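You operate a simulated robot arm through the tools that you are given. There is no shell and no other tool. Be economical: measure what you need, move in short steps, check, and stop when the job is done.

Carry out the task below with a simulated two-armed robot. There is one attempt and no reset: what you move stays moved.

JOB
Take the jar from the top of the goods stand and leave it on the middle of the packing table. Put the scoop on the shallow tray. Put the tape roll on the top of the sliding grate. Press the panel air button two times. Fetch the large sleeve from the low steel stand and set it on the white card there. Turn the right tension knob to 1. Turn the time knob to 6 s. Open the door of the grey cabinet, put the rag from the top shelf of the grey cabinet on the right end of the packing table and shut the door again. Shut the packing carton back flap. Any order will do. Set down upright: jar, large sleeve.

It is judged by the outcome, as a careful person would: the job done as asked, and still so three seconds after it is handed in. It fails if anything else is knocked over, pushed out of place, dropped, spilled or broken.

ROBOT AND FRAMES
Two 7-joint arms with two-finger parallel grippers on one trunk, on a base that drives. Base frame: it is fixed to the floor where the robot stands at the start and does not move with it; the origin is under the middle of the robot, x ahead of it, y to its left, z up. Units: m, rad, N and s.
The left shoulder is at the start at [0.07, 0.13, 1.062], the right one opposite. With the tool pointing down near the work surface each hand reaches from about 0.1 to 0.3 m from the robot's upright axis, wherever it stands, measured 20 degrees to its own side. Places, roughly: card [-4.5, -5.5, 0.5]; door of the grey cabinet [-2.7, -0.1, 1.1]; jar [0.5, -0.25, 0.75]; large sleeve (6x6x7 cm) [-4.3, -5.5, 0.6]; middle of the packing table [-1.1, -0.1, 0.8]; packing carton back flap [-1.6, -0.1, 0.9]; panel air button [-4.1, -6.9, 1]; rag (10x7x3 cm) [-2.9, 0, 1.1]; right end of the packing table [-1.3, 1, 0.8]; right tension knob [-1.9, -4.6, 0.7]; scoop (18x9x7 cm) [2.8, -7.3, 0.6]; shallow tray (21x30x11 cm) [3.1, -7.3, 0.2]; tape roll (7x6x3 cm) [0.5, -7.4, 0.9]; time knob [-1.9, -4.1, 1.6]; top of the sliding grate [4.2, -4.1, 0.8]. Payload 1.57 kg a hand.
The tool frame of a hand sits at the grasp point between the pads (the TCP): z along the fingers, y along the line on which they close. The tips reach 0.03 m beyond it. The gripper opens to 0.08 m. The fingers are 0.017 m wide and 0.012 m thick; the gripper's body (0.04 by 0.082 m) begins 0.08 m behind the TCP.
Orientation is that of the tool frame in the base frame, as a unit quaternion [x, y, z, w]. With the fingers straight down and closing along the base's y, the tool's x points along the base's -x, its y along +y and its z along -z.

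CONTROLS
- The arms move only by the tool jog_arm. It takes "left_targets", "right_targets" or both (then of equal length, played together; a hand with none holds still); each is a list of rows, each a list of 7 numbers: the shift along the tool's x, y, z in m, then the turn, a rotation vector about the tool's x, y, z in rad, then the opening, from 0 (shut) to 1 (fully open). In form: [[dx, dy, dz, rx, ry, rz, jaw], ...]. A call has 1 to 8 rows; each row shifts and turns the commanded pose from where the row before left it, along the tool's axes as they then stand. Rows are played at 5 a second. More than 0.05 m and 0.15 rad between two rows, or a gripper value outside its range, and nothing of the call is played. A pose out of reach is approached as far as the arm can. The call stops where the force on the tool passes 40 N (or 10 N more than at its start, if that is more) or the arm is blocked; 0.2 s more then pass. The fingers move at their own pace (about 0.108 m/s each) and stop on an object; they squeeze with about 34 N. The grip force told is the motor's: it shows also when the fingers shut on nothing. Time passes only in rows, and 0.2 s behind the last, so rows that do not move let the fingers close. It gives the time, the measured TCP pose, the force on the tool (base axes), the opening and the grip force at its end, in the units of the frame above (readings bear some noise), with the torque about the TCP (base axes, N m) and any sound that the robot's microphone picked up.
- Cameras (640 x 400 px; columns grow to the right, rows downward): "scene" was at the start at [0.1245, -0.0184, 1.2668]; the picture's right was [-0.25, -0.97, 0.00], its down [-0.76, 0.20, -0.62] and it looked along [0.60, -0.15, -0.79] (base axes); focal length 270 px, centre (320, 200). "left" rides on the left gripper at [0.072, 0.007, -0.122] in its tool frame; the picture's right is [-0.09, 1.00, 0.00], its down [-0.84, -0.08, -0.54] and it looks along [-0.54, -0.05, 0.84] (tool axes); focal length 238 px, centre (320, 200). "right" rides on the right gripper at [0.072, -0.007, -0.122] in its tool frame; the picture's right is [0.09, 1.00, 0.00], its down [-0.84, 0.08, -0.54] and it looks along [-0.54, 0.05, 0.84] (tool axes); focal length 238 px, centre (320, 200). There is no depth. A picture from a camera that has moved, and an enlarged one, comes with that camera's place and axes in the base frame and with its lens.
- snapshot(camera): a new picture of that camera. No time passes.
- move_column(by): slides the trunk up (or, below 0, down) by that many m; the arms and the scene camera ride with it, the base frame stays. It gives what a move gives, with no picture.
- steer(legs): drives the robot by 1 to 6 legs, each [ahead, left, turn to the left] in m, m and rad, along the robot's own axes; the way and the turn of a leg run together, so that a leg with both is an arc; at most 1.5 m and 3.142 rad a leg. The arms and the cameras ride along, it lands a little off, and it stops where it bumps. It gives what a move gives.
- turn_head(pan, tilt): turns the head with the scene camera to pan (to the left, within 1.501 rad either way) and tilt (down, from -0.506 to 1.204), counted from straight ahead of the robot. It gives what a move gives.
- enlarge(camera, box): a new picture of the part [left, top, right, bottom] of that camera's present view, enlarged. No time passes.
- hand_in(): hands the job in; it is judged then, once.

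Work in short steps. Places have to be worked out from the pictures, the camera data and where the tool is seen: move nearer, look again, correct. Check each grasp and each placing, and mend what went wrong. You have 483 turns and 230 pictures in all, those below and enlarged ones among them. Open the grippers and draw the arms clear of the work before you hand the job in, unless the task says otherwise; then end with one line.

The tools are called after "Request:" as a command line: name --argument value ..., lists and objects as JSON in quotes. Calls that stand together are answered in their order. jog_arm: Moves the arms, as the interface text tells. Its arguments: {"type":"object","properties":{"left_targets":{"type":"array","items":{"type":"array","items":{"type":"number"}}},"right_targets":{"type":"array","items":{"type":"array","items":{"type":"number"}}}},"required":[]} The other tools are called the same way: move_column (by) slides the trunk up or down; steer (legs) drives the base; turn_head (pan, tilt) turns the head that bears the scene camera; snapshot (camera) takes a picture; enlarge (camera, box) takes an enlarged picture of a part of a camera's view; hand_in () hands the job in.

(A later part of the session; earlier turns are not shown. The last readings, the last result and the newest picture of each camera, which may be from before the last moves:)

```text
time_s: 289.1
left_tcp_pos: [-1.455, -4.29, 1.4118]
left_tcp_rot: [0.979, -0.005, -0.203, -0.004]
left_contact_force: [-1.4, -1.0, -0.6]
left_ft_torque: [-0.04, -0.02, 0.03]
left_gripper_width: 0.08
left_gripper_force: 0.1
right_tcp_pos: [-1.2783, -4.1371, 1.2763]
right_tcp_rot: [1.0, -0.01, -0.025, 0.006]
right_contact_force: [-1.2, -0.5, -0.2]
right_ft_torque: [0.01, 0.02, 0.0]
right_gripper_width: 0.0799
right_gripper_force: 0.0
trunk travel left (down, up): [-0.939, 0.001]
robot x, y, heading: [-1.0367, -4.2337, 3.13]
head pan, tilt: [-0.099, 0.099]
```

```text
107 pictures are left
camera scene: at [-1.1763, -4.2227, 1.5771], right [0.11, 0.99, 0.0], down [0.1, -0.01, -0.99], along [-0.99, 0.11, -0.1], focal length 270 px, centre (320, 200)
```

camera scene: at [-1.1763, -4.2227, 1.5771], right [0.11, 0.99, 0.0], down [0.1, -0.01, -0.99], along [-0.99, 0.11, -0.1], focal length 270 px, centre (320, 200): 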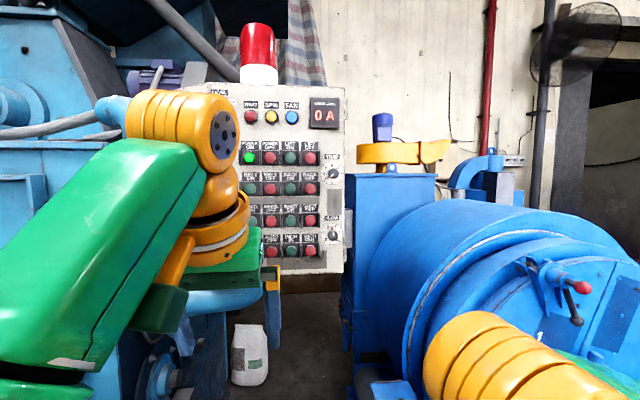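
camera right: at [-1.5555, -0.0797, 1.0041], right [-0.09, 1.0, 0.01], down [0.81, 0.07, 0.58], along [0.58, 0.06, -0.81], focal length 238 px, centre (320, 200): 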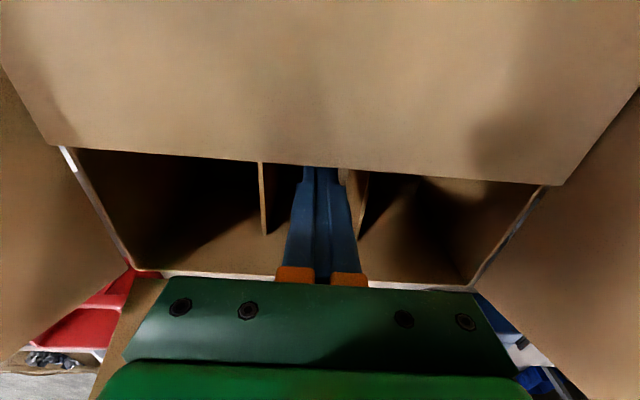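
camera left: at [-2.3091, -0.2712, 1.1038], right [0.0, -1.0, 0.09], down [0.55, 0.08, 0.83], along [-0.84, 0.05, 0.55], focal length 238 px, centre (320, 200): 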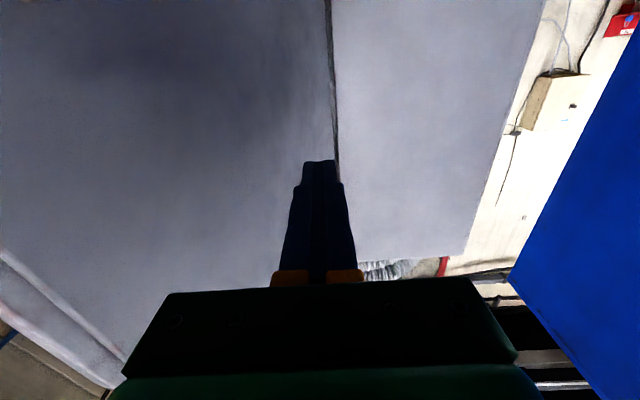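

The knob is at about (-1.87, -4.114, 1.579). I zoom in on it to read its scale.

Request:
enlarge --camera "scene" --box '[304, 145, 364, 195]'

```text
8.00 times, centred on (334, 170) of scene
camera zoom: at [-1.1763, -4.2227, 1.5771], right [0.11, 0.99, 0.0], down [0.1, -0.01, -0.99], along [-0.99, 0.11, -0.1], focal length 2163 px, centre (208, 440)
```

zoom: 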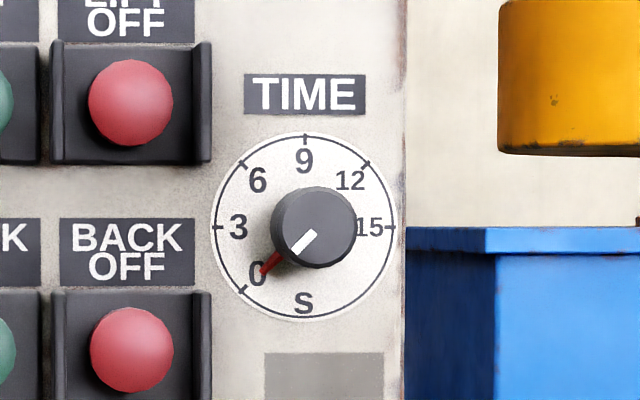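

TIME points to 0 and 6 is 90° clockwise of it; the knob is about 27 mm wide. I bring the right hand up and turn it to point at the panel.

Request:
jog_arm --right_targets '[[-0.04, 0, -0.03, 0, 0, 0, 0.5], [-0.04, 0, -0.03, 0, 0, 0, 0.5], [-0.03, 0, -0.04, 0, -0.1, 0, 0.5], [0, 0, -0.04, 0, -0.145, 0, 0.5], [0, 0, -0.04, 0, -0.145, 0, 0.5], [0, 0, 0, 0, -0.145, 0, 0.5], [0, 0, 0, 0, -0.145, 0, 0.5], [0, 0, 0, 0, -0.145, 0, 0.5]]'

Request:
jog_arm --right_targets '[[-0.02, 0, 0, 0, -0.145, 0, 0.5], [-0.02, 0, 0, 0, -0.145, 0, 0.5], [-0.02, 0, 0, 0, -0.145, 0, 0.5], [-0.02, 0, 0, 0, -0.145, 0, 0.5], [-0.02, 0, 0, 0, -0.145, 0, 0.5]]'

Request:
snapshot --camera "scene"

```text
time_s: 290.9
left_tcp_pos: [-1.4551, -4.2884, 1.4117]
left_tcp_rot: [0.979, -0.005, -0.204, -0.003]
left_contact_force: [0.6, 0.0, -0.5]
left_ft_torque: [0.01, 0.03, -0.02]
left_gripper_width: 0.0804
left_gripper_force: 0.2
right_tcp_pos: [-1.3645, -4.1331, 1.4607]
right_tcp_rot: [0.904, -0.011, -0.427, 0.002]
right_contact_force: [0.3, 0.4, 0.6]
right_ft_torque: [0.01, 0.04, 0.03]
right_gripper_width: 0.04
right_gripper_force: 0.0
trunk travel left (down, up): [-0.939, 0.001]
robot x, y, heading: [-1.0356, -4.2341, 3.13]
head pan, tilt: [-0.099, 0.099]
```

```text
time_s: 292.1
left_tcp_pos: [-1.4574, -4.2894, 1.4125]
left_tcp_rot: [0.979, -0.005, -0.203, -0.003]
left_contact_force: [0.2, 0.6, 0.9]
left_ft_torque: [-0.03, -0.01, -0.02]
left_gripper_width: 0.0799
left_gripper_force: 0.1
right_tcp_pos: [-1.4054, -4.1317, 1.5514]
right_tcp_rot: [-0.696, 0.01, 0.718, 0.003]
right_contact_force: [0.0, -0.1, -0.1]
right_ft_torque: [0.0, 0.02, -0.02]
right_gripper_width: 0.0398
right_gripper_force: 0.0
trunk travel left (down, up): [-0.939, 0.001]
robot x, y, heading: [-1.0379, -4.2328, 3.13]
head pan, tilt: [-0.099, 0.099]
```

```text
105 pictures are left
camera scene: at [-1.1767, -4.2226, 1.5771], right [0.11, 0.99, 0.0], down [0.1, -0.01, -0.99], along [-0.99, 0.11, -0.1], focal length 270 px, centre (320, 200)
```

scene: 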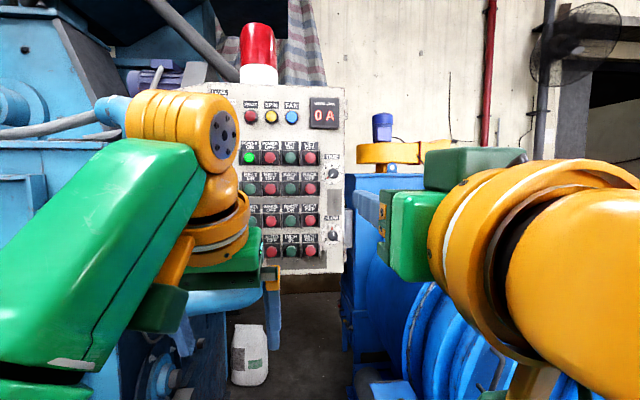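

The hand now points at the panel. I align y and z, pre-rotate by -45°, and drive nearer.

Request:
jog_arm --right_targets '[[-0.028, -0.018, 0, 0, 0.03, 0, 0.5], [0, 0, 0, 0, 0, -0.131, 0.5], [0, 0, 0, 0, 0, -0.131, 0.5], [0, 0, 0, 0, 0, -0.131, 0.5], [0, 0, 0, 0, 0, -0.131, 0.5], [0, 0, 0, 0, 0, -0.131, 0.5], [0, 0, 0, 0, 0, -0.131, 0.5]]'

Request:
steer --legs '[[0.24, 0, 0.01]]'

Request:
snapshot --camera "right"

Request:
snapshot --camera "scene"

```text
time_s: 293.7
left_tcp_pos: [-1.4563, -4.2891, 1.4115]
left_tcp_rot: [0.979, -0.005, -0.203, -0.005]
left_contact_force: [0.0, -0.4, 0.1]
left_ft_torque: [0.02, -0.01, 0.0]
left_gripper_width: 0.0798
left_gripper_force: 0.1
right_tcp_pos: [-1.4033, -4.1137, 1.5779]
right_tcp_rot: [0.657, 0.263, -0.651, -0.275]
right_contact_force: [0.3, -0.1, 0.3]
right_ft_torque: [0.02, -0.02, 0.0]
right_gripper_width: 0.04
right_gripper_force: 0.1
trunk travel left (down, up): [-0.939, 0.001]
robot x, y, heading: [-1.033, -4.234, 3.128]
head pan, tilt: [-0.099, 0.099]
```

```text
time_s: 295.5
left_tcp_pos: [-1.6898, -4.2887, 1.4143]
left_tcp_rot: [0.979, -0.002, -0.206, -0.003]
left_contact_force: [0.7, 0.8, 0.3]
left_ft_torque: [-0.02, 0.03, 0.02]
left_gripper_width: 0.0803
left_gripper_force: 0.1
right_tcp_pos: [-1.6359, -4.1116, 1.5804]
right_tcp_rot: [0.655, 0.261, -0.654, -0.273]
right_contact_force: [-0.4, 0.3, -0.4]
right_ft_torque: [-0.05, 0.02, -0.01]
right_gripper_width: 0.0398
right_gripper_force: 0.2
trunk travel left (down, up): [-0.939, 0.001]
robot x, y, heading: [-1.2768, -4.2368, 3.138]
head pan, tilt: [-0.099, 0.099]
```

```text
104 pictures are left
camera right: at [-1.5167, -4.0587, 1.5329], right [-0.01, -0.65, -0.76], down [0.53, -0.65, 0.54], along [-0.85, -0.4, 0.35], focal length 238 px, centre (320, 200)
```

right: 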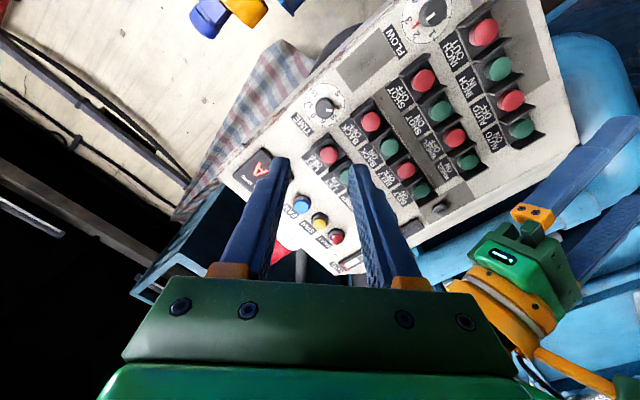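

```text
103 pictures are left
camera scene: at [-1.41, -4.221, 1.5777], right [0.11, 0.99, 0.0], down [0.09, -0.01, -1.0], along [-0.99, 0.11, -0.09], focal length 270 px, centre (320, 200)
```

scene: 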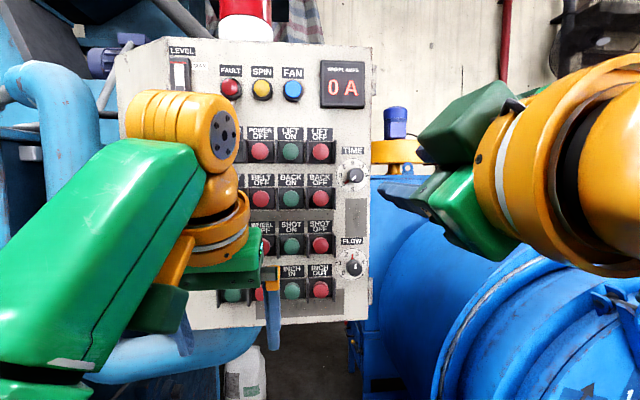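

Both views put the knob's front at (-1.862, -4.109, 1.575). I drive 6 cm closer, correct slightly, and advance.

Request:
steer --legs '[[0.06, 0, 0.003]]'

Request:
jog_arm --right_targets '[[0.005, 0.002, 0.04, 0, 0, 0, 0.5], [0, 0, 0.03, 0, 0, 0, 0.5]]'

Request:
snapshot --camera "right"

Request:
snapshot --camera "scene"

```text
time_s: 296.5
left_tcp_pos: [-1.7439, -4.2885, 1.4161]
left_tcp_rot: [0.978, -0.001, -0.207, -0.002]
left_contact_force: [0.8, -1.4, 0.7]
left_ft_torque: [-0.01, 0.07, 0.01]
left_gripper_width: 0.08
left_gripper_force: 0.0
right_tcp_pos: [-1.6905, -4.1129, 1.5827]
right_tcp_rot: [-0.653, -0.262, 0.656, 0.272]
right_contact_force: [0.6, -0.3, 0.0]
right_ft_torque: [0.01, -0.08, 0.01]
right_gripper_width: 0.0401
right_gripper_force: 0.0
trunk travel left (down, up): [-0.939, 0.001]
robot x, y, heading: [-1.3348, -4.2302, 3.137]
head pan, tilt: [-0.099, 0.099]
```

```text
time_s: 297.1
left_tcp_pos: [-1.7561, -4.2893, 1.4118]
left_tcp_rot: [0.979, -0.001, -0.202, -0.002]
left_contact_force: [0.8, 0.2, 0.3]
left_ft_torque: [0.0, 0.03, -0.01]
left_gripper_width: 0.0802
left_gripper_force: 0.1
right_tcp_pos: [-1.7757, -4.1106, 1.5715]
right_tcp_rot: [0.656, 0.263, -0.653, -0.271]
right_contact_force: [-0.2, -1.1, -0.2]
right_ft_torque: [-0.01, 0.0, 0.0]
right_gripper_width: 0.0399
right_gripper_force: 0.2
trunk travel left (down, up): [-0.939, 0.001]
robot x, y, heading: [-1.3367, -4.2332, 3.138]
head pan, tilt: [-0.099, 0.099]
```

```text
102 pictures are left
camera right: at [-1.6558, -4.0553, 1.5258], right [-0.01, -0.65, -0.76], down [0.53, -0.65, 0.54], along [-0.85, -0.4, 0.35], focal length 238 px, centre (320, 200)
```

right: 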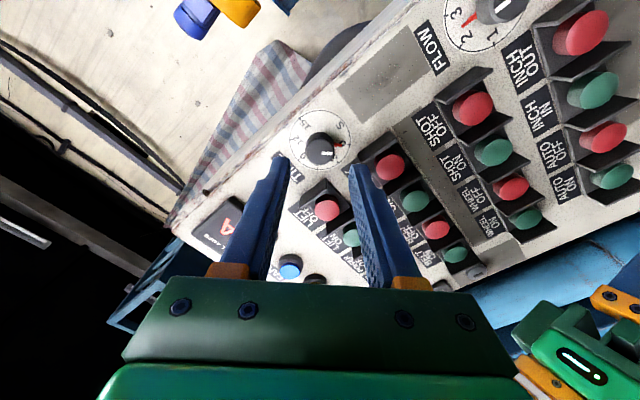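

```text
101 pictures are left
camera scene: at [-1.4783, -4.221, 1.5769], right [0.1, 0.99, 0.0], down [0.1, -0.01, -0.99], along [-0.99, 0.1, -0.1], focal length 270 px, centre (320, 200)
```

scene: 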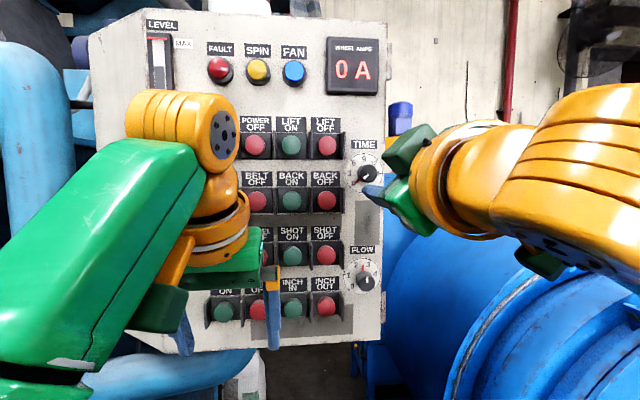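

Aligned to within 4 mm. I apply the small correction and advance 5 cm more.

Request:
jog_arm --right_targets '[[-0.004, 0, 0.03, 0, 0, 0, 0.55], [0, 0, 0.02, 0, 0, 0, 0.55]]'

Request:
snapshot --camera "right"

Request:
enlarge --camera "scene" --box '[320, 120, 440, 210]'

```text
time_s: 297.7
left_tcp_pos: [-1.759, -4.2894, 1.4103]
left_tcp_rot: [0.979, -0.002, -0.202, -0.004]
left_contact_force: [-0.1, 1.1, 0.3]
left_ft_torque: [-0.01, -0.02, -0.01]
left_gripper_width: 0.08
left_gripper_force: 0.0
right_tcp_pos: [-1.8283, -4.1107, 1.5735]
right_tcp_rot: [0.657, 0.263, -0.652, -0.271]
right_contact_force: [-1.0, 0.5, -0.6]
right_ft_torque: [-0.01, 0.02, -0.01]
right_gripper_width: 0.0438
right_gripper_force: 0.1
trunk travel left (down, up): [-0.939, 0.001]
robot x, y, heading: [-1.335, -4.2305, 3.139]
head pan, tilt: [-0.099, 0.099]
```

```text
100 pictures are left
camera right: at [-1.7073, -4.0571, 1.5277], right [-0.01, -0.65, -0.76], down [0.53, -0.65, 0.54], along [-0.85, -0.4, 0.35], focal length 238 px, centre (320, 200)
```

right: 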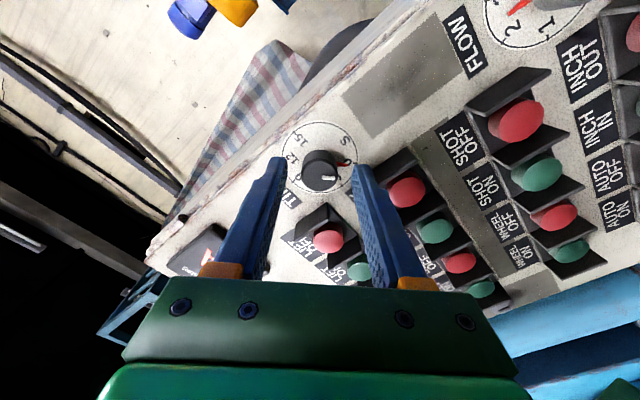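

```text
4.44 times, centred on (380, 165) of scene
camera zoom: at [-1.4806, -4.2213, 1.5766], right [0.1, 0.99, 0.0], down [0.1, -0.01, -0.99], along [-0.99, 0.1, -0.1], focal length 1202 px, centre (53, 356)
```

zoom: 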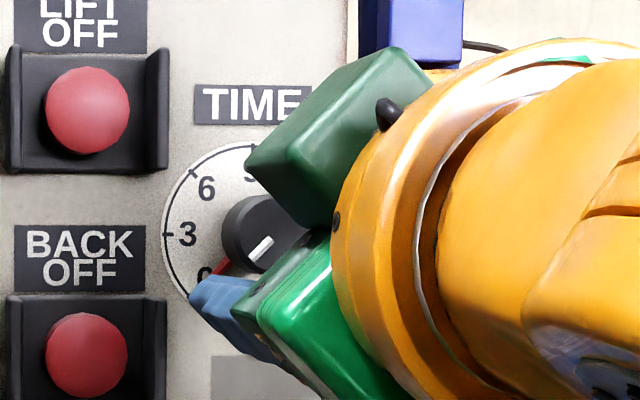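

The knob is centred between the fingertips. I advance 2.2 cm over it, watching for contact, and close.

Request:
jog_arm --right_targets '[[-0.001, 0, 0.012, 0, 0, 0, 0.55], [0, 0, 0.01, 0, 0, 0, 0.55]]'

Request:
jog_arm --right_targets '[[0, 0, 0, 0, 0, 0, 0], [0, 0, 0, 0, 0, 0, 0]]'

Request:
snapshot --camera "right"

```text
time_s: 298.3
left_tcp_pos: [-1.7564, -4.2897, 1.4112]
left_tcp_rot: [0.979, -0.002, -0.202, -0.003]
left_contact_force: [0.3, -0.4, 0.2]
left_ft_torque: [-0.01, 0.01, 0.02]
left_gripper_width: 0.0799
left_gripper_force: 0.1
right_tcp_pos: [-1.8479, -4.1135, 1.575]
right_tcp_rot: [0.657, 0.264, -0.652, -0.272]
right_contact_force: [-0.8, 0.4, 0.2]
right_ft_torque: [0.01, 0.03, 0.0]
right_gripper_width: 0.0442
right_gripper_force: 0.0
trunk travel left (down, up): [-0.939, 0.001]
robot x, y, heading: [-1.3344, -4.2318, 3.134]
head pan, tilt: [-0.099, 0.099]
```

```text
time_s: 298.9
left_tcp_pos: [-1.7572, -4.289, 1.4115]
left_tcp_rot: [0.979, -0.002, -0.203, -0.003]
left_contact_force: [0.2, 0.6, -0.1]
left_ft_torque: [0.01, -0.02, 0.02]
left_gripper_width: 0.08
left_gripper_force: 0.1
right_tcp_pos: [-1.8482, -4.1116, 1.5761]
right_tcp_rot: [0.657, 0.263, -0.653, -0.27]
right_contact_force: [0.4, -1.3, -5.4]
right_ft_torque: [0.0, -0.31, 0.52]
right_gripper_width: 0.0256
right_gripper_force: 37.2
trunk travel left (down, up): [-0.939, 0.001]
robot x, y, heading: [-1.3336, -4.2277, 3.14]
head pan, tilt: [-0.099, 0.099]
```

```text
98 pictures are left
camera right: at [-1.7271, -4.0582, 1.5294], right [-0.01, -0.65, -0.76], down [0.53, -0.65, 0.54], along [-0.85, -0.4, 0.35], focal length 238 px, centre (320, 200)
```

right: 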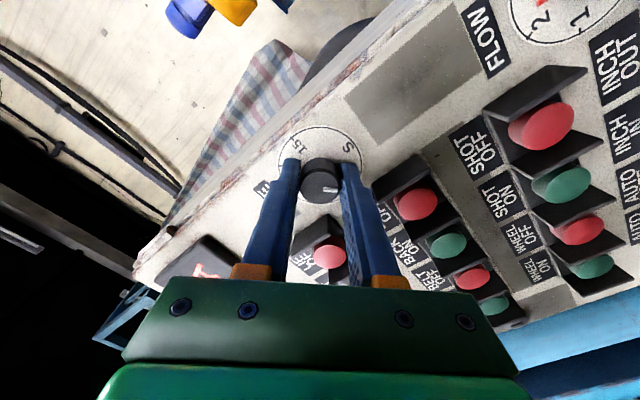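

The knob is gripped (25.6 mm). I turn it clockwise (+rz), 45° first.

Request:
jog_arm --right_targets '[[0, 0, 0, 0, 0, 0.131, 0], [0, 0, 0, 0, 0, 0.131, 0], [0, 0, 0, 0, 0, 0.131, 0], [0, 0, 0, 0, 0, 0.131, 0], [0, 0, 0, 0, 0, 0.131, 0], [0, 0, 0, 0, 0, 0.131, 0]]'

Request:
enlarge --camera "right" --box '[220, 100, 420, 240]'

```text
time_s: 300.3
left_tcp_pos: [-1.7576, -4.2898, 1.4113]
left_tcp_rot: [0.979, -0.002, -0.203, -0.004]
left_contact_force: [0.3, 0.3, 0.0]
left_ft_torque: [0.0, 0.04, -0.02]
left_gripper_width: 0.0803
left_gripper_force: 0.0
right_tcp_pos: [-1.8472, -4.1142, 1.5761]
right_tcp_rot: [0.708, -0.008, -0.706, 0.001]
right_contact_force: [6.9, -3.5, -22.5]
right_ft_torque: [0.02, -0.92, 0.54]
right_gripper_width: 0.0256
right_gripper_force: 37.2
trunk travel left (down, up): [-0.939, 0.001]
robot x, y, heading: [-1.3339, -4.2331, 3.137]
head pan, tilt: [-0.099, 0.099]
```

```text
2.86 times, centred on (320, 170) of right
camera zoom: at [-1.7276, -4.1083, 1.504], right [-0.01, -1.0, -0.08], down [0.54, -0.07, 0.84], along [-0.84, -0.03, 0.54], focal length 681 px, centre (320, 286)
```

zoom: 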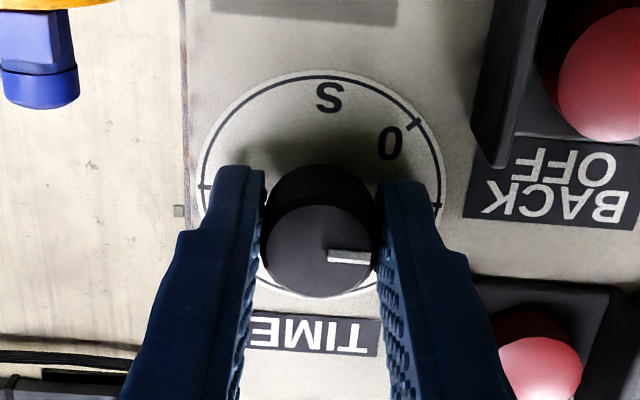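

The pointer is at 3, as expected. I turn the remaining 45°, relieving a slight vertical load.

Request:
jog_arm --right_targets '[[0.0015, 0, 0, 0, 0, 0.131, 0], [0, 0, 0, 0, 0, 0.131, 0], [0, 0, 0, 0, 0, 0.131, 0], [0, 0, 0, 0, 0, 0.131, 0], [0, 0, 0, 0, 0, 0.131, 0], [0, 0, 0, 0, 0, 0.131, 0]]'

Request:
enlarge --camera "right" --box '[220, 100, 420, 240]'

```text
time_s: 301.7
left_tcp_pos: [-1.7581, -4.2907, 1.4117]
left_tcp_rot: [0.979, -0.002, -0.203, -0.004]
left_contact_force: [0.2, -0.1, -1.0]
left_ft_torque: [-0.03, 0.05, -0.01]
left_gripper_width: 0.0797
left_gripper_force: 0.0
right_tcp_pos: [-1.8477, -4.1138, 1.5754]
right_tcp_rot: [-0.649, 0.279, 0.654, -0.271]
right_contact_force: [-2.2, 0.0, 3.1]
right_ft_torque: [0.01, -0.2, 0.82]
right_gripper_width: 0.0255
right_gripper_force: 37.0
trunk travel left (down, up): [-0.939, 0.001]
robot x, y, heading: [-1.3364, -4.2296, 3.136]
head pan, tilt: [-0.099, 0.099]
```

```text
2.86 times, centred on (320, 170) of right
camera zoom: at [-1.7286, -4.1613, 1.5209], right [-0.01, -0.76, 0.65], down [0.55, 0.54, 0.64], along [-0.84, 0.36, 0.41], focal length 681 px, centre (320, 286)
```

zoom: 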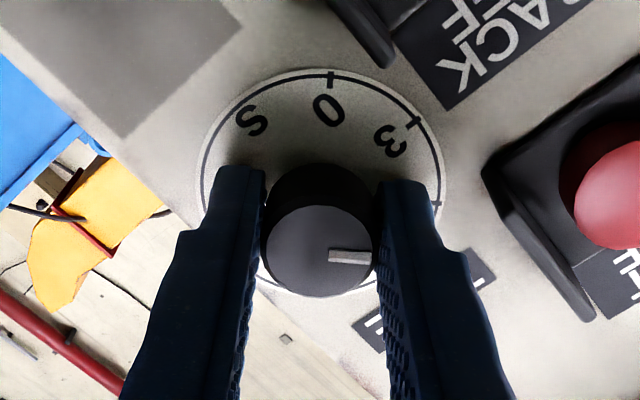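

The pointer is aligned with the 6 tick. I open, withdraw, and verify.

Request:
jog_arm --right_targets '[[0, 0, 0, 0, 0, 0, 0.5], [0, 0, 0, 0, 0, 0, 0.5], [0, 0, -0.04, 0, 0, 0, 0.5], [0, 0, -0.04, 0, 0, 0, 0.5], [0, 0, -0.04, 0, 0, 0, 0.5]]'

Request:
steer --legs '[[-0.25, 0, 0]]'

Request:
enlarge --camera "scene" --box '[310, 140, 400, 200]'

```text
time_s: 302.9
left_tcp_pos: [-1.7531, -4.2885, 1.4131]
left_tcp_rot: [0.979, -0.002, -0.205, -0.003]
left_contact_force: [0.0, 0.3, 0.0]
left_ft_torque: [-0.03, 0.01, -0.04]
left_gripper_width: 0.0799
left_gripper_force: 0.0
right_tcp_pos: [-1.7251, -4.1144, 1.5737]
right_tcp_rot: [-0.65, 0.278, 0.653, -0.271]
right_contact_force: [0.4, -0.1, -0.1]
right_ft_torque: [-0.04, -0.03, -0.02]
right_gripper_width: 0.0401
right_gripper_force: 0.0
trunk travel left (down, up): [-0.939, 0.001]
robot x, y, heading: [-1.3324, -4.2321, 3.14]
head pan, tilt: [-0.099, 0.099]
```

```text
time_s: 304.7
left_tcp_pos: [-1.5131, -4.291, 1.4104]
left_tcp_rot: [0.979, -0.001, -0.202, -0.003]
left_contact_force: [-0.5, -0.2, -0.3]
left_ft_torque: [0.03, -0.03, -0.02]
left_gripper_width: 0.08
left_gripper_force: 0.1
right_tcp_pos: [-1.4862, -4.1163, 1.5734]
right_tcp_rot: [-0.651, 0.278, 0.652, -0.271]
right_contact_force: [-0.3, 0.3, -0.1]
right_ft_torque: [0.0, 0.01, -0.04]
right_gripper_width: 0.0399
right_gripper_force: 0.1
trunk travel left (down, up): [-0.939, 0.001]
robot x, y, heading: [-1.0884, -4.2302, 3.137]
head pan, tilt: [-0.099, 0.099]
```

```text
6.67 times, centred on (355, 170) of scene
camera zoom: at [-1.2345, -4.2223, 1.5764], right [0.1, 0.99, 0.0], down [0.1, -0.01, -0.99], along [-0.99, 0.1, -0.1], focal length 1802 px, centre (87, 400)
```

zoom: 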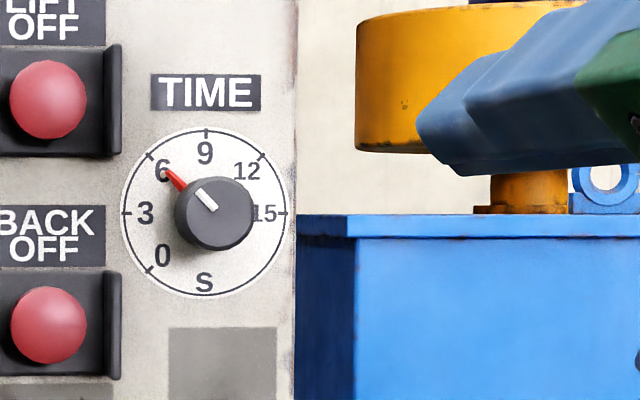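

TIME now reads 6. Next is the right tension knob near (-1.9, -4.6, 0.7): I reset the right hand's roll, shift left and look lower.

Request:
jog_arm --right_targets '[[0, 0, 0, 0, 0, -0.131, 1], [0, 0, 0, 0, 0, -0.131, 1], [0, 0, 0, 0, 0, -0.131, 1], [0, 0, 0, 0, 0, -0.131, 1], [0, 0, 0, 0, 0, -0.131, 1], [0, 0, 0, 0, 0, -0.131, 1]]'

Request:
steer --legs '[[-0.1, 0.45, 0]]'

Request:
turn_head --pan -0.15 --tilt 0.55

Request:
snapshot --camera "scene"

```text
time_s: 306.1
left_tcp_pos: [-1.507, -4.2906, 1.4124]
left_tcp_rot: [0.979, 0.0, -0.203, -0.002]
left_contact_force: [0.5, 0.0, 1.4]
left_ft_torque: [-0.01, 0.01, 0.01]
left_gripper_width: 0.0801
left_gripper_force: 0.1
right_tcp_pos: [-1.4797, -4.1163, 1.5745]
right_tcp_rot: [0.707, -0.006, -0.707, -0.001]
right_contact_force: [0.2, 1.0, -0.2]
right_ft_torque: [-0.02, 0.01, -0.03]
right_gripper_width: 0.08
right_gripper_force: 0.0
trunk travel left (down, up): [-0.939, 0.001]
robot x, y, heading: [-1.0895, -4.2354, 3.135]
head pan, tilt: [-0.099, 0.099]
```

```text
time_s: 308.9
left_tcp_pos: [-1.4099, -4.7399, 1.4121]
left_tcp_rot: [0.979, -0.003, -0.203, -0.002]
left_contact_force: [-0.5, 0.0, -0.1]
left_ft_torque: [-0.03, 0.0, 0.03]
left_gripper_width: 0.08
left_gripper_force: 0.1
right_tcp_pos: [-1.3833, -4.5643, 1.5743]
right_tcp_rot: [0.707, -0.01, -0.707, -0.001]
right_contact_force: [-0.6, -0.1, 0.3]
right_ft_torque: [-0.03, -0.02, 0.01]
right_gripper_width: 0.08
right_gripper_force: 0.1
trunk travel left (down, up): [-0.939, 0.001]
robot x, y, heading: [-0.9914, -4.6823, 3.138]
head pan, tilt: [-0.099, 0.099]
```

```text
time_s: 309.8
left_tcp_pos: [-1.4098, -4.742, 1.4118]
left_tcp_rot: [0.979, -0.002, -0.203, -0.003]
left_contact_force: [-0.2, -0.2, 0.8]
left_ft_torque: [-0.02, -0.02, -0.01]
left_gripper_width: 0.08
left_gripper_force: 0.0
right_tcp_pos: [-1.382, -4.5675, 1.5751]
right_tcp_rot: [-0.707, 0.01, 0.707, 0.002]
right_contact_force: [-0.6, 0.6, 0.3]
right_ft_torque: [0.02, 0.03, 0.01]
right_gripper_width: 0.0799
right_gripper_force: 0.1
trunk travel left (down, up): [-0.939, 0.001]
robot x, y, heading: [-0.9915, -4.6881, 3.138]
head pan, tilt: [-0.15, 0.55]
```

```text
94 pictures are left
camera scene: at [-1.1278, -4.6708, 1.5355], right [0.16, 0.99, 0.0], down [0.52, -0.08, -0.85], along [-0.84, 0.13, -0.52], focal length 270 px, centre (320, 200)
```

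scene: 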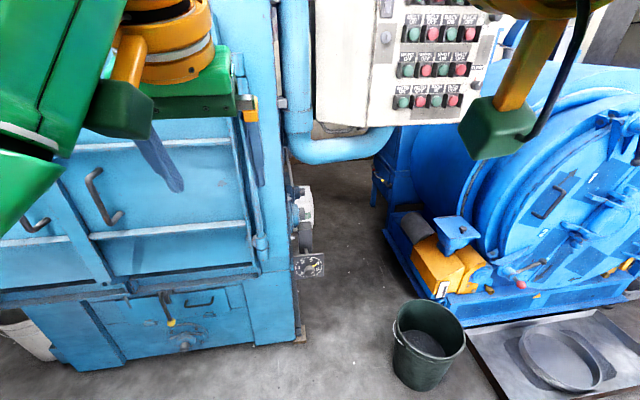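

I see a dial plate at (308, 265), near (-1.95, -4.59, 0.7). I zoom in on it.

Request:
enlarge --camera "scene" --box '[270, 170, 350, 290]'

```text
3.33 times, centred on (310, 230) of scene
camera zoom: at [-1.1278, -4.6708, 1.5355], right [0.16, 0.99, 0.0], down [0.52, -0.08, -0.85], along [-0.84, 0.13, -0.52], focal length 901 px, centre (353, 100)
```

zoom: 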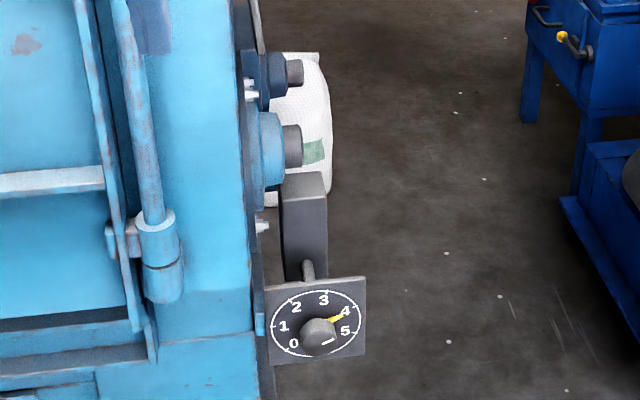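

The dial's pointer is at about 4; I need a straight-on view. I lower the trunk, align laterally and look again.

Request:
move_column --by -0.6

Request:
jog_arm --right_targets '[[0.045, 0, 0, 0, 0, 0, 0.5], [0.045, 0, 0, 0, 0, 0, 0.5], [0.045, 0, 0, 0, 0, 0, 0.5], [0.045, 0, 0, 0, 0, 0, 0.5], [0.045, 0, 0, 0, 0, 0, 0.5]]'

Request:
steer --legs '[[0.25, 0.02, 0.003]]'

Request:
turn_head --pan -0.1 --tilt 0.25

Request:
snapshot --camera "scene"

```text
refused: -0.6 is not a number from -0.4 to 0.4
```

```text
time_s: 311.0
left_tcp_pos: [-1.4115, -4.7428, 1.4118]
left_tcp_rot: [0.979, -0.001, -0.202, -0.003]
left_contact_force: [-0.4, 0.3, -1.0]
left_ft_torque: [0.0, -0.04, -0.03]
left_gripper_width: 0.0801
left_gripper_force: 0.0
right_tcp_pos: [-1.4078, -4.5873, 1.365]
right_tcp_rot: [0.708, -0.011, -0.706, -0.002]
right_contact_force: [0.5, 0.0, 0.1]
right_ft_torque: [-0.02, -0.01, -0.01]
right_gripper_width: 0.0399
right_gripper_force: 0.0
right hand out of reach, approached as far as the arm can: row 4, 5
trunk travel left (down, up): [-0.939, 0.001]
robot x, y, heading: [-0.9918, -4.6871, 3.139]
head pan, tilt: [-0.15, 0.55]
```

```text
time_s: 312.8
left_tcp_pos: [-1.6513, -4.7625, 1.414]
left_tcp_rot: [0.979, -0.001, -0.205, -0.003]
left_contact_force: [0.4, 1.4, 0.3]
left_ft_torque: [-0.03, 0.01, 0.01]
left_gripper_width: 0.0801
left_gripper_force: 0.1
right_tcp_pos: [-1.6476, -4.6061, 1.3662]
right_tcp_rot: [-0.706, 0.008, 0.708, 0.0]
right_contact_force: [0.6, -0.6, -0.7]
right_ft_torque: [0.0, 0.0, 0.01]
right_gripper_width: 0.0401
right_gripper_force: 0.0
trunk travel left (down, up): [-0.939, 0.001]
robot x, y, heading: [-1.2363, -4.7031, 3.139]
head pan, tilt: [-0.15, 0.55]
```

```text
time_s: 313.6
left_tcp_pos: [-1.6561, -4.7635, 1.4125]
left_tcp_rot: [0.979, -0.001, -0.204, -0.002]
left_contact_force: [-0.1, -0.7, -0.1]
left_ft_torque: [0.02, 0.0, 0.0]
left_gripper_width: 0.0801
left_gripper_force: 0.0
right_tcp_pos: [-1.6513, -4.608, 1.3646]
right_tcp_rot: [-0.707, 0.009, 0.707, -0.001]
right_contact_force: [-0.2, -0.1, -0.5]
right_ft_torque: [-0.01, 0.02, 0.0]
right_gripper_width: 0.0398
right_gripper_force: 0.1
trunk travel left (down, up): [-0.939, 0.001]
robot x, y, heading: [-1.2392, -4.7064, 3.141]
head pan, tilt: [-0.099, 0.25]
```

```text
92 pictures are left
camera scene: at [-1.3785, -4.694, 1.5631], right [0.1, 0.99, 0.0], down [0.25, -0.03, -0.97], along [-0.96, 0.1, -0.25], focal length 270 px, centre (320, 200)
```

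scene: 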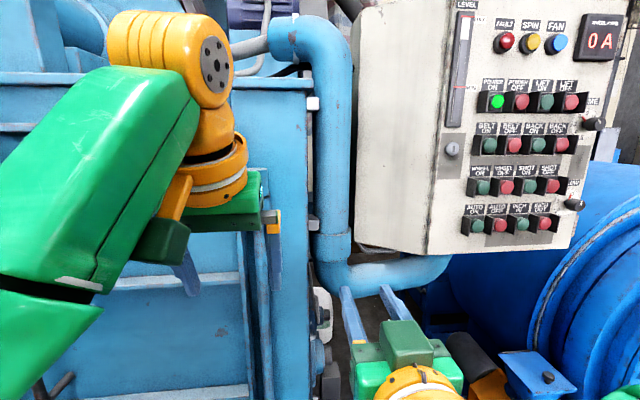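

Column moves are limited to 0.4, so I lower in two steps and look again.

Request:
move_column --by -0.4

Request:
move_column --by -0.15

Request:
turn_head --pan -0.2 --tilt 0.5

Request:
snapshot --camera "scene"

Request:
snapshot --camera "right"

```text
time_s: 317.4
left_tcp_pos: [-1.6568, -4.7627, 1.0115]
left_tcp_rot: [0.979, -0.001, -0.203, -0.003]
left_contact_force: [-1.5, 0.0, 0.3]
left_ft_torque: [0.01, -0.03, 0.03]
left_gripper_width: 0.0802
left_gripper_force: 0.0
right_tcp_pos: [-1.6522, -4.6061, 0.9651]
right_tcp_rot: [0.707, -0.009, -0.707, -0.001]
right_contact_force: [-1.5, 0.3, 0.3]
right_ft_torque: [0.06, 0.03, 0.03]
right_gripper_width: 0.0402
right_gripper_force: 0.0
trunk travel left (down, up): [-0.539, 0.401]
robot x, y, heading: [-1.2371, -4.7052, 3.136]
head pan, tilt: [-0.099, 0.25]
```

```text
time_s: 319.2
left_tcp_pos: [-1.6554, -4.7617, 0.862]
left_tcp_rot: [0.979, -0.001, -0.203, -0.002]
left_contact_force: [0.0, -0.2, 0.1]
left_ft_torque: [0.0, -0.01, 0.01]
left_gripper_width: 0.0798
left_gripper_force: 0.0
right_tcp_pos: [-1.6525, -4.6072, 0.8154]
right_tcp_rot: [0.707, -0.008, -0.707, 0.0]
right_contact_force: [-0.6, 0.3, -0.5]
right_ft_torque: [0.02, 0.0, -0.02]
right_gripper_width: 0.04
right_gripper_force: 0.1
trunk travel left (down, up): [-0.389, 0.551]
robot x, y, heading: [-1.2355, -4.7038, 3.139]
head pan, tilt: [-0.099, 0.25]
```

```text
time_s: 319.9
left_tcp_pos: [-1.6567, -4.7625, 0.8624]
left_tcp_rot: [0.979, -0.001, -0.204, -0.002]
left_contact_force: [-0.1, 0.5, 0.1]
left_ft_torque: [0.02, 0.01, -0.01]
left_gripper_width: 0.0799
left_gripper_force: 0.1
right_tcp_pos: [-1.653, -4.6067, 0.8155]
right_tcp_rot: [0.707, -0.009, -0.707, 0.001]
right_contact_force: [-0.8, 0.1, -1.2]
right_ft_torque: [-0.05, 0.0, 0.0]
right_gripper_width: 0.04
right_gripper_force: 0.1
trunk travel left (down, up): [-0.389, 0.551]
robot x, y, heading: [-1.2361, -4.7008, 3.135]
head pan, tilt: [-0.201, 0.499]
```

```text
91 pictures are left
camera scene: at [-1.3751, -4.6852, 0.9901], right [0.2, 0.98, 0.0], down [0.47, -0.1, -0.88], along [-0.86, 0.18, -0.48], focal length 270 px, centre (320, 200)
```

scene: 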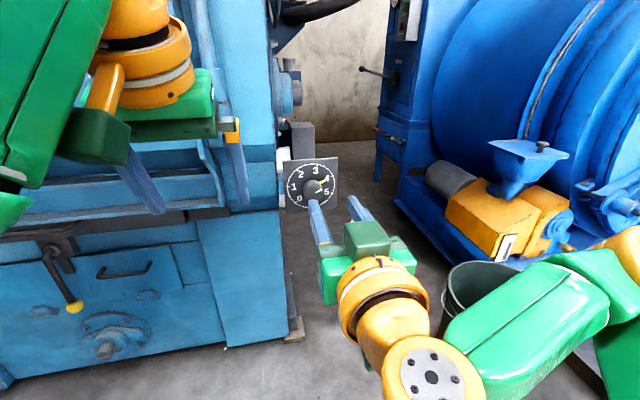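

```text
90 pictures are left
camera right: at [-1.5325, -4.6018, 0.7439], right [-0.01, -1.0, -0.08], down [0.54, -0.07, 0.84], along [-0.84, -0.03, 0.54], focal length 238 px, centre (320, 200)
```

right: 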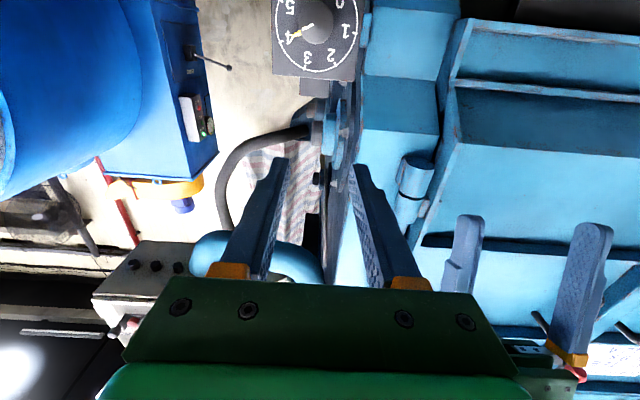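

The dial centre triangulates to (-1.92, -4.59, 0.72). I zoom in to read the scale.

Request:
enlarge --camera "scene" --box '[277, 150, 347, 215]'

```text
6.15 times, centred on (312, 182) of scene
camera zoom: at [-1.3751, -4.6852, 0.9901], right [0.2, 0.98, 0.0], down [0.47, -0.1, -0.88], along [-0.86, 0.18, -0.48], focal length 1664 px, centre (369, 308)
```

zoom: 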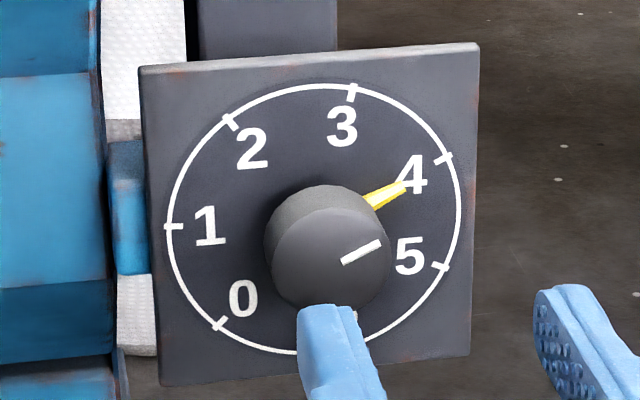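

The pointer is at 4 and 1 is about 150° counter-clockwise, with a spacing of roughly 50° a step. I align the hand with the 4.6 cm knob and pre-rotate, planning two turns of about 75°.

Request:
jog_arm --right_targets '[[0.04, -0.008, 0, 0, 0, 0, 1], [0.04, -0.008, 0, 0, 0, 0, 1], [0.0155, -0.002, 0, 0, 0, 0, 1], [0, 0, 0, 0, 0, 0.13, 1], [0, 0, 0, 0, 0, 0.13, 1], [0, 0, 0, 0, 0, 0.13, 1], [0, 0, 0, 0, 0, 0.13, 1], [0, 0, 0, 0, 0, 0.13, 1]]'

Request:
steer --legs '[[0.12, 0, 0.0]]'

Request:
snapshot --camera "right"

Request:
snapshot --camera "scene"

```text
time_s: 321.7
left_tcp_pos: [-1.6567, -4.7626, 0.8605]
left_tcp_rot: [0.979, -0.001, -0.204, -0.002]
left_contact_force: [0.0, 0.2, -1.0]
left_ft_torque: [-0.04, -0.01, 0.03]
left_gripper_width: 0.0801
left_gripper_force: 0.0
right_tcp_pos: [-1.6688, -4.5999, 0.7211]
right_tcp_rot: [-0.667, 0.235, 0.67, -0.226]
right_contact_force: [0.0, 0.1, -1.0]
right_ft_torque: [0.02, 0.01, -0.01]
right_gripper_width: 0.0803
right_gripper_force: 0.1
right hand out of reach, approached as far as the arm can: row 1, 2
trunk travel left (down, up): [-0.389, 0.551]
robot x, y, heading: [-1.2349, -4.7033, 3.133]
head pan, tilt: [-0.201, 0.499]
```

```text
time_s: 323.0
left_tcp_pos: [-1.7763, -4.7615, 0.8611]
left_tcp_rot: [0.979, -0.002, -0.203, -0.003]
left_contact_force: [-0.1, -0.3, -0.5]
left_ft_torque: [0.0, -0.01, 0.0]
left_gripper_width: 0.0803
left_gripper_force: 0.1
right_tcp_pos: [-1.7882, -4.5987, 0.7222]
right_tcp_rot: [-0.668, 0.234, 0.67, -0.225]
right_contact_force: [0.3, -0.4, 0.3]
right_ft_torque: [-0.03, 0.01, 0.01]
right_gripper_width: 0.0797
right_gripper_force: 0.0
trunk travel left (down, up): [-0.389, 0.551]
robot x, y, heading: [-1.3552, -4.7015, 3.14]
head pan, tilt: [-0.201, 0.499]
```

```text
88 pictures are left
camera right: at [-1.6692, -4.6384, 0.6614], right [-0.01, -0.84, 0.54], down [0.55, 0.45, 0.71], along [-0.84, 0.3, 0.46], focal length 238 px, centre (320, 200)
```

right: 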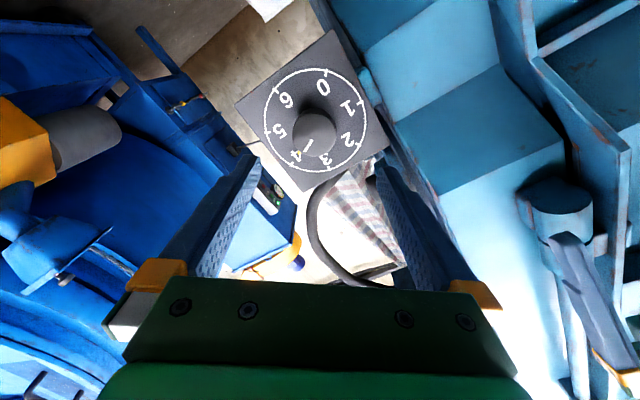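

```text
87 pictures are left
camera scene: at [-1.4946, -4.6843, 0.9899], right [0.2, 0.98, 0.0], down [0.47, -0.1, -0.88], along [-0.86, 0.18, -0.48], focal length 270 px, centre (320, 200)
```

scene: 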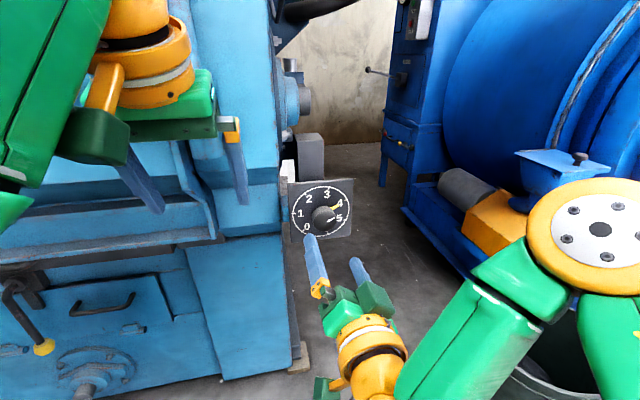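

The dial runs 0 to 6 with 50° spacing, so 4→1 is 150° counter-clockwise. I correct alignment and advance toward the knob.

Request:
jog_arm --right_targets '[[-0.003, -0.0076, 0.03, 0, 0, 0, 1], [0, 0, 0.03, 0, 0, 0, 1], [0, 0, 0.02, 0, 0, 0, 1]]'

Request:
snapshot --camera "right"

```text
time_s: 323.8
left_tcp_pos: [-1.7764, -4.7615, 0.8617]
left_tcp_rot: [0.979, -0.001, -0.203, -0.003]
left_contact_force: [-0.6, 1.8, 1.2]
left_ft_torque: [0.0, 0.0, -0.01]
left_gripper_width: 0.0802
left_gripper_force: 0.0
right_tcp_pos: [-1.8656, -4.6039, 0.7272]
right_tcp_rot: [-0.668, 0.236, 0.67, -0.223]
right_contact_force: [0.0, 0.4, -0.3]
right_ft_torque: [0.0, 0.01, 0.01]
right_gripper_width: 0.0801
right_gripper_force: 0.1
right hand out of reach, approached as far as the arm can: row 1, 2, 3
trunk travel left (down, up): [-0.389, 0.551]
robot x, y, heading: [-1.352, -4.7039, 3.136]
head pan, tilt: [-0.201, 0.499]
```

```text
86 pictures are left
camera right: at [-1.7466, -4.6441, 0.6669], right [-0.02, -0.84, 0.54], down [0.55, 0.44, 0.71], along [-0.84, 0.31, 0.45], focal length 238 px, centre (320, 200)
```

right: 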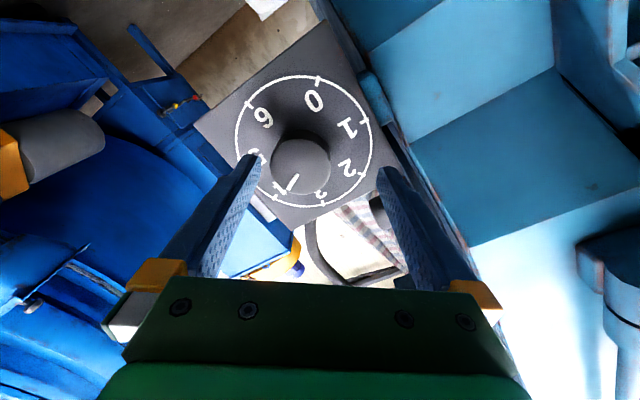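

The arm is near a reach limit and drifted about 1.3 cm. I shift the base ahead and right a bit, then re-align.

Request:
jog_arm --right_targets '[[0, 0, -0.04, 0, 0, 0, 1], [0, 0, -0.03, 0, 0, 0, 1]]'

Request:
steer --legs '[[0.08, -0.01, 0.0]]'

Request:
snapshot --camera "right"

```text
time_s: 324.4
left_tcp_pos: [-1.7755, -4.7614, 0.8628]
left_tcp_rot: [0.979, -0.002, -0.203, -0.002]
left_contact_force: [0.8, 0.4, 0.7]
left_ft_torque: [0.02, 0.01, -0.03]
left_gripper_width: 0.0801
left_gripper_force: 0.1
right_tcp_pos: [-1.7953, -4.6029, 0.7284]
right_tcp_rot: [-0.667, 0.234, 0.67, -0.225]
right_contact_force: [-1.1, 0.3, 0.4]
right_ft_torque: [0.0, 0.02, 0.01]
right_gripper_width: 0.08
right_gripper_force: 0.3
trunk travel left (down, up): [-0.389, 0.551]
robot x, y, heading: [-1.3548, -4.704, 3.137]
head pan, tilt: [-0.201, 0.499]
```

```text
time_s: 325.5
left_tcp_pos: [-1.8487, -4.7537, 0.8617]
left_tcp_rot: [0.98, 0.003, -0.198, -0.002]
left_contact_force: [6.6, -3.5, 0.4]
left_ft_torque: [0.1, 0.44, 0.2]
left_gripper_width: 0.0798
left_gripper_force: 0.1
right_tcp_pos: [-1.8704, -4.5943, 0.7285]
right_tcp_rot: [-0.667, 0.232, 0.672, -0.226]
right_contact_force: [0.2, -0.5, -0.2]
right_ft_torque: [0.01, 0.0, 0.0]
right_gripper_width: 0.08
right_gripper_force: 0.0
trunk travel left (down, up): [-0.389, 0.551]
robot x, y, heading: [-1.4363, -4.6924, 3.132]
head pan, tilt: [-0.201, 0.499]
stopped in leg 1: the force on the tool passed its limit at 73 N (the readings are from after the stop); the commanded pose is now the measured one
```

```text
85 pictures are left
camera right: at [-1.7517, -4.6345, 0.6678], right [-0.01, -0.84, 0.54], down [0.55, 0.45, 0.71], along [-0.84, 0.3, 0.46], focal length 238 px, centre (320, 200)
```

right: 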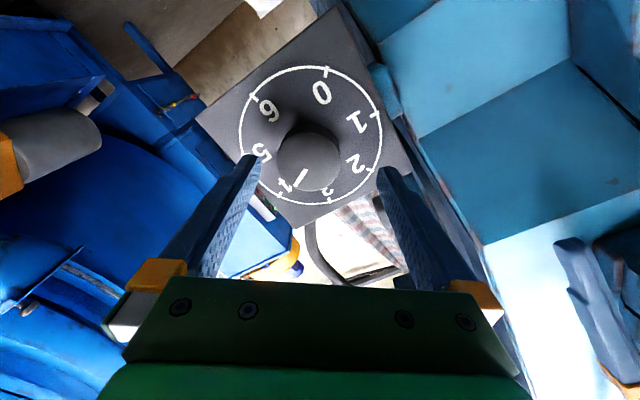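

The left hand bumped the machine front. I pull the left hand back.

Request:
jog_arm --left_targets '[[0.04, 0, 0, 0, 0.1, 0, 1], [0.04, 0, 0, 0, 0.1, 0, 1], [0.04, 0, 0, 0, 0.1, 0, 1], [0.04, 0, 0, 0, 0, 0, 1]]'

Request:
snapshot --camera "scene"

```text
time_s: 326.5
left_tcp_pos: [-1.8476, -4.7553, 0.8622]
left_tcp_rot: [0.98, 0.004, -0.197, -0.001]
left_contact_force: [7.7, -1.9, 5.0]
left_ft_torque: [-0.04, 0.51, 0.18]
left_gripper_width: 0.08
left_gripper_force: 0.1
left hand out of reach, approached as far as the arm can: row 1, 2, 3, 4
right_tcp_pos: [-1.8698, -4.5941, 0.7287]
right_tcp_rot: [-0.666, 0.233, 0.672, -0.226]
right_contact_force: [-0.3, -0.2, 0.2]
right_ft_torque: [-0.02, 0.02, -0.02]
right_gripper_width: 0.0802
right_gripper_force: 0.0
trunk travel left (down, up): [-0.389, 0.551]
robot x, y, heading: [-1.4351, -4.6917, 3.137]
head pan, tilt: [-0.201, 0.499]
```

```text
84 pictures are left
camera scene: at [-1.5677, -4.6753, 0.9906], right [0.2, 0.98, 0.0], down [0.47, -0.1, -0.88], along [-0.86, 0.18, -0.48], focal length 270 px, centre (320, 200)
```

scene: 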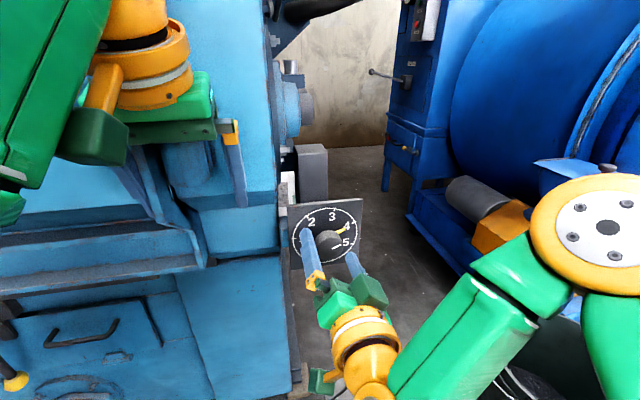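

I back the base off first, then reconfigure the left arm (move it up and outward, then back).

Request:
steer --legs '[[-0.15, 0, 0.0]]'

Request:
jog_arm --left_targets '[[0.02, 0.045, 0, 0, 0, 0, 1], [0.02, 0.045, 0, 0, 0, 0, 1], [0.03, 0.03, 0, 0, 0, 0, 1], [0.04, 0, 0, 0, 0.1, 0, 1], [0.04, 0, 0, 0, 0.1, 0, 1], [0.04, 0, 0, 0, 0.1, 0, 1]]'

Request:
snapshot --camera "scene"

```text
time_s: 327.9
left_tcp_pos: [-1.7007, -4.7539, 0.8602]
left_tcp_rot: [0.981, 0.002, -0.195, -0.002]
left_contact_force: [0.2, -0.7, 0.5]
left_ft_torque: [-0.01, 0.01, 0.01]
left_gripper_width: 0.0799
left_gripper_force: 0.1
right_tcp_pos: [-1.7233, -4.5933, 0.7275]
right_tcp_rot: [-0.667, 0.236, 0.671, -0.224]
right_contact_force: [-0.6, -0.2, -0.4]
right_ft_torque: [0.0, 0.01, -0.04]
right_gripper_width: 0.0795
right_gripper_force: 0.1
trunk travel left (down, up): [-0.389, 0.551]
robot x, y, heading: [-1.2862, -4.695, 3.139]
head pan, tilt: [-0.201, 0.499]
```

```text
time_s: 329.3
left_tcp_pos: [-1.7048, -4.761, 0.8588]
left_tcp_rot: [0.982, 0.006, -0.186, -0.011]
left_contact_force: [0.0, 0.0, -0.9]
left_ft_torque: [-0.02, -0.03, -0.04]
left_gripper_width: 0.0801
left_gripper_force: 0.0
left hand out of reach, approached as far as the arm can: row 1, 2, 3, 4, 5, 6
right_tcp_pos: [-1.7233, -4.5928, 0.7269]
right_tcp_rot: [-0.667, 0.235, 0.67, -0.225]
right_contact_force: [0.2, -0.5, -0.5]
right_ft_torque: [0.0, 0.01, 0.0]
right_gripper_width: 0.0802
right_gripper_force: 0.0
trunk travel left (down, up): [-0.389, 0.551]
robot x, y, heading: [-1.2839, -4.6993, 3.135]
head pan, tilt: [-0.201, 0.499]
```

```text
83 pictures are left
camera scene: at [-1.4218, -4.6749, 0.99], right [0.21, 0.98, 0.0], down [0.47, -0.1, -0.88], along [-0.86, 0.18, -0.48], focal length 270 px, centre (320, 200)
```

scene: 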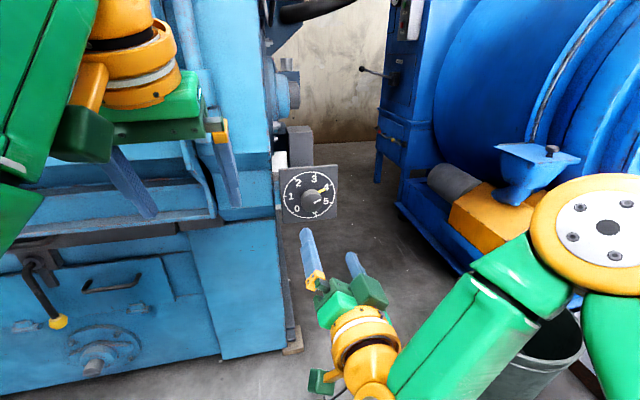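

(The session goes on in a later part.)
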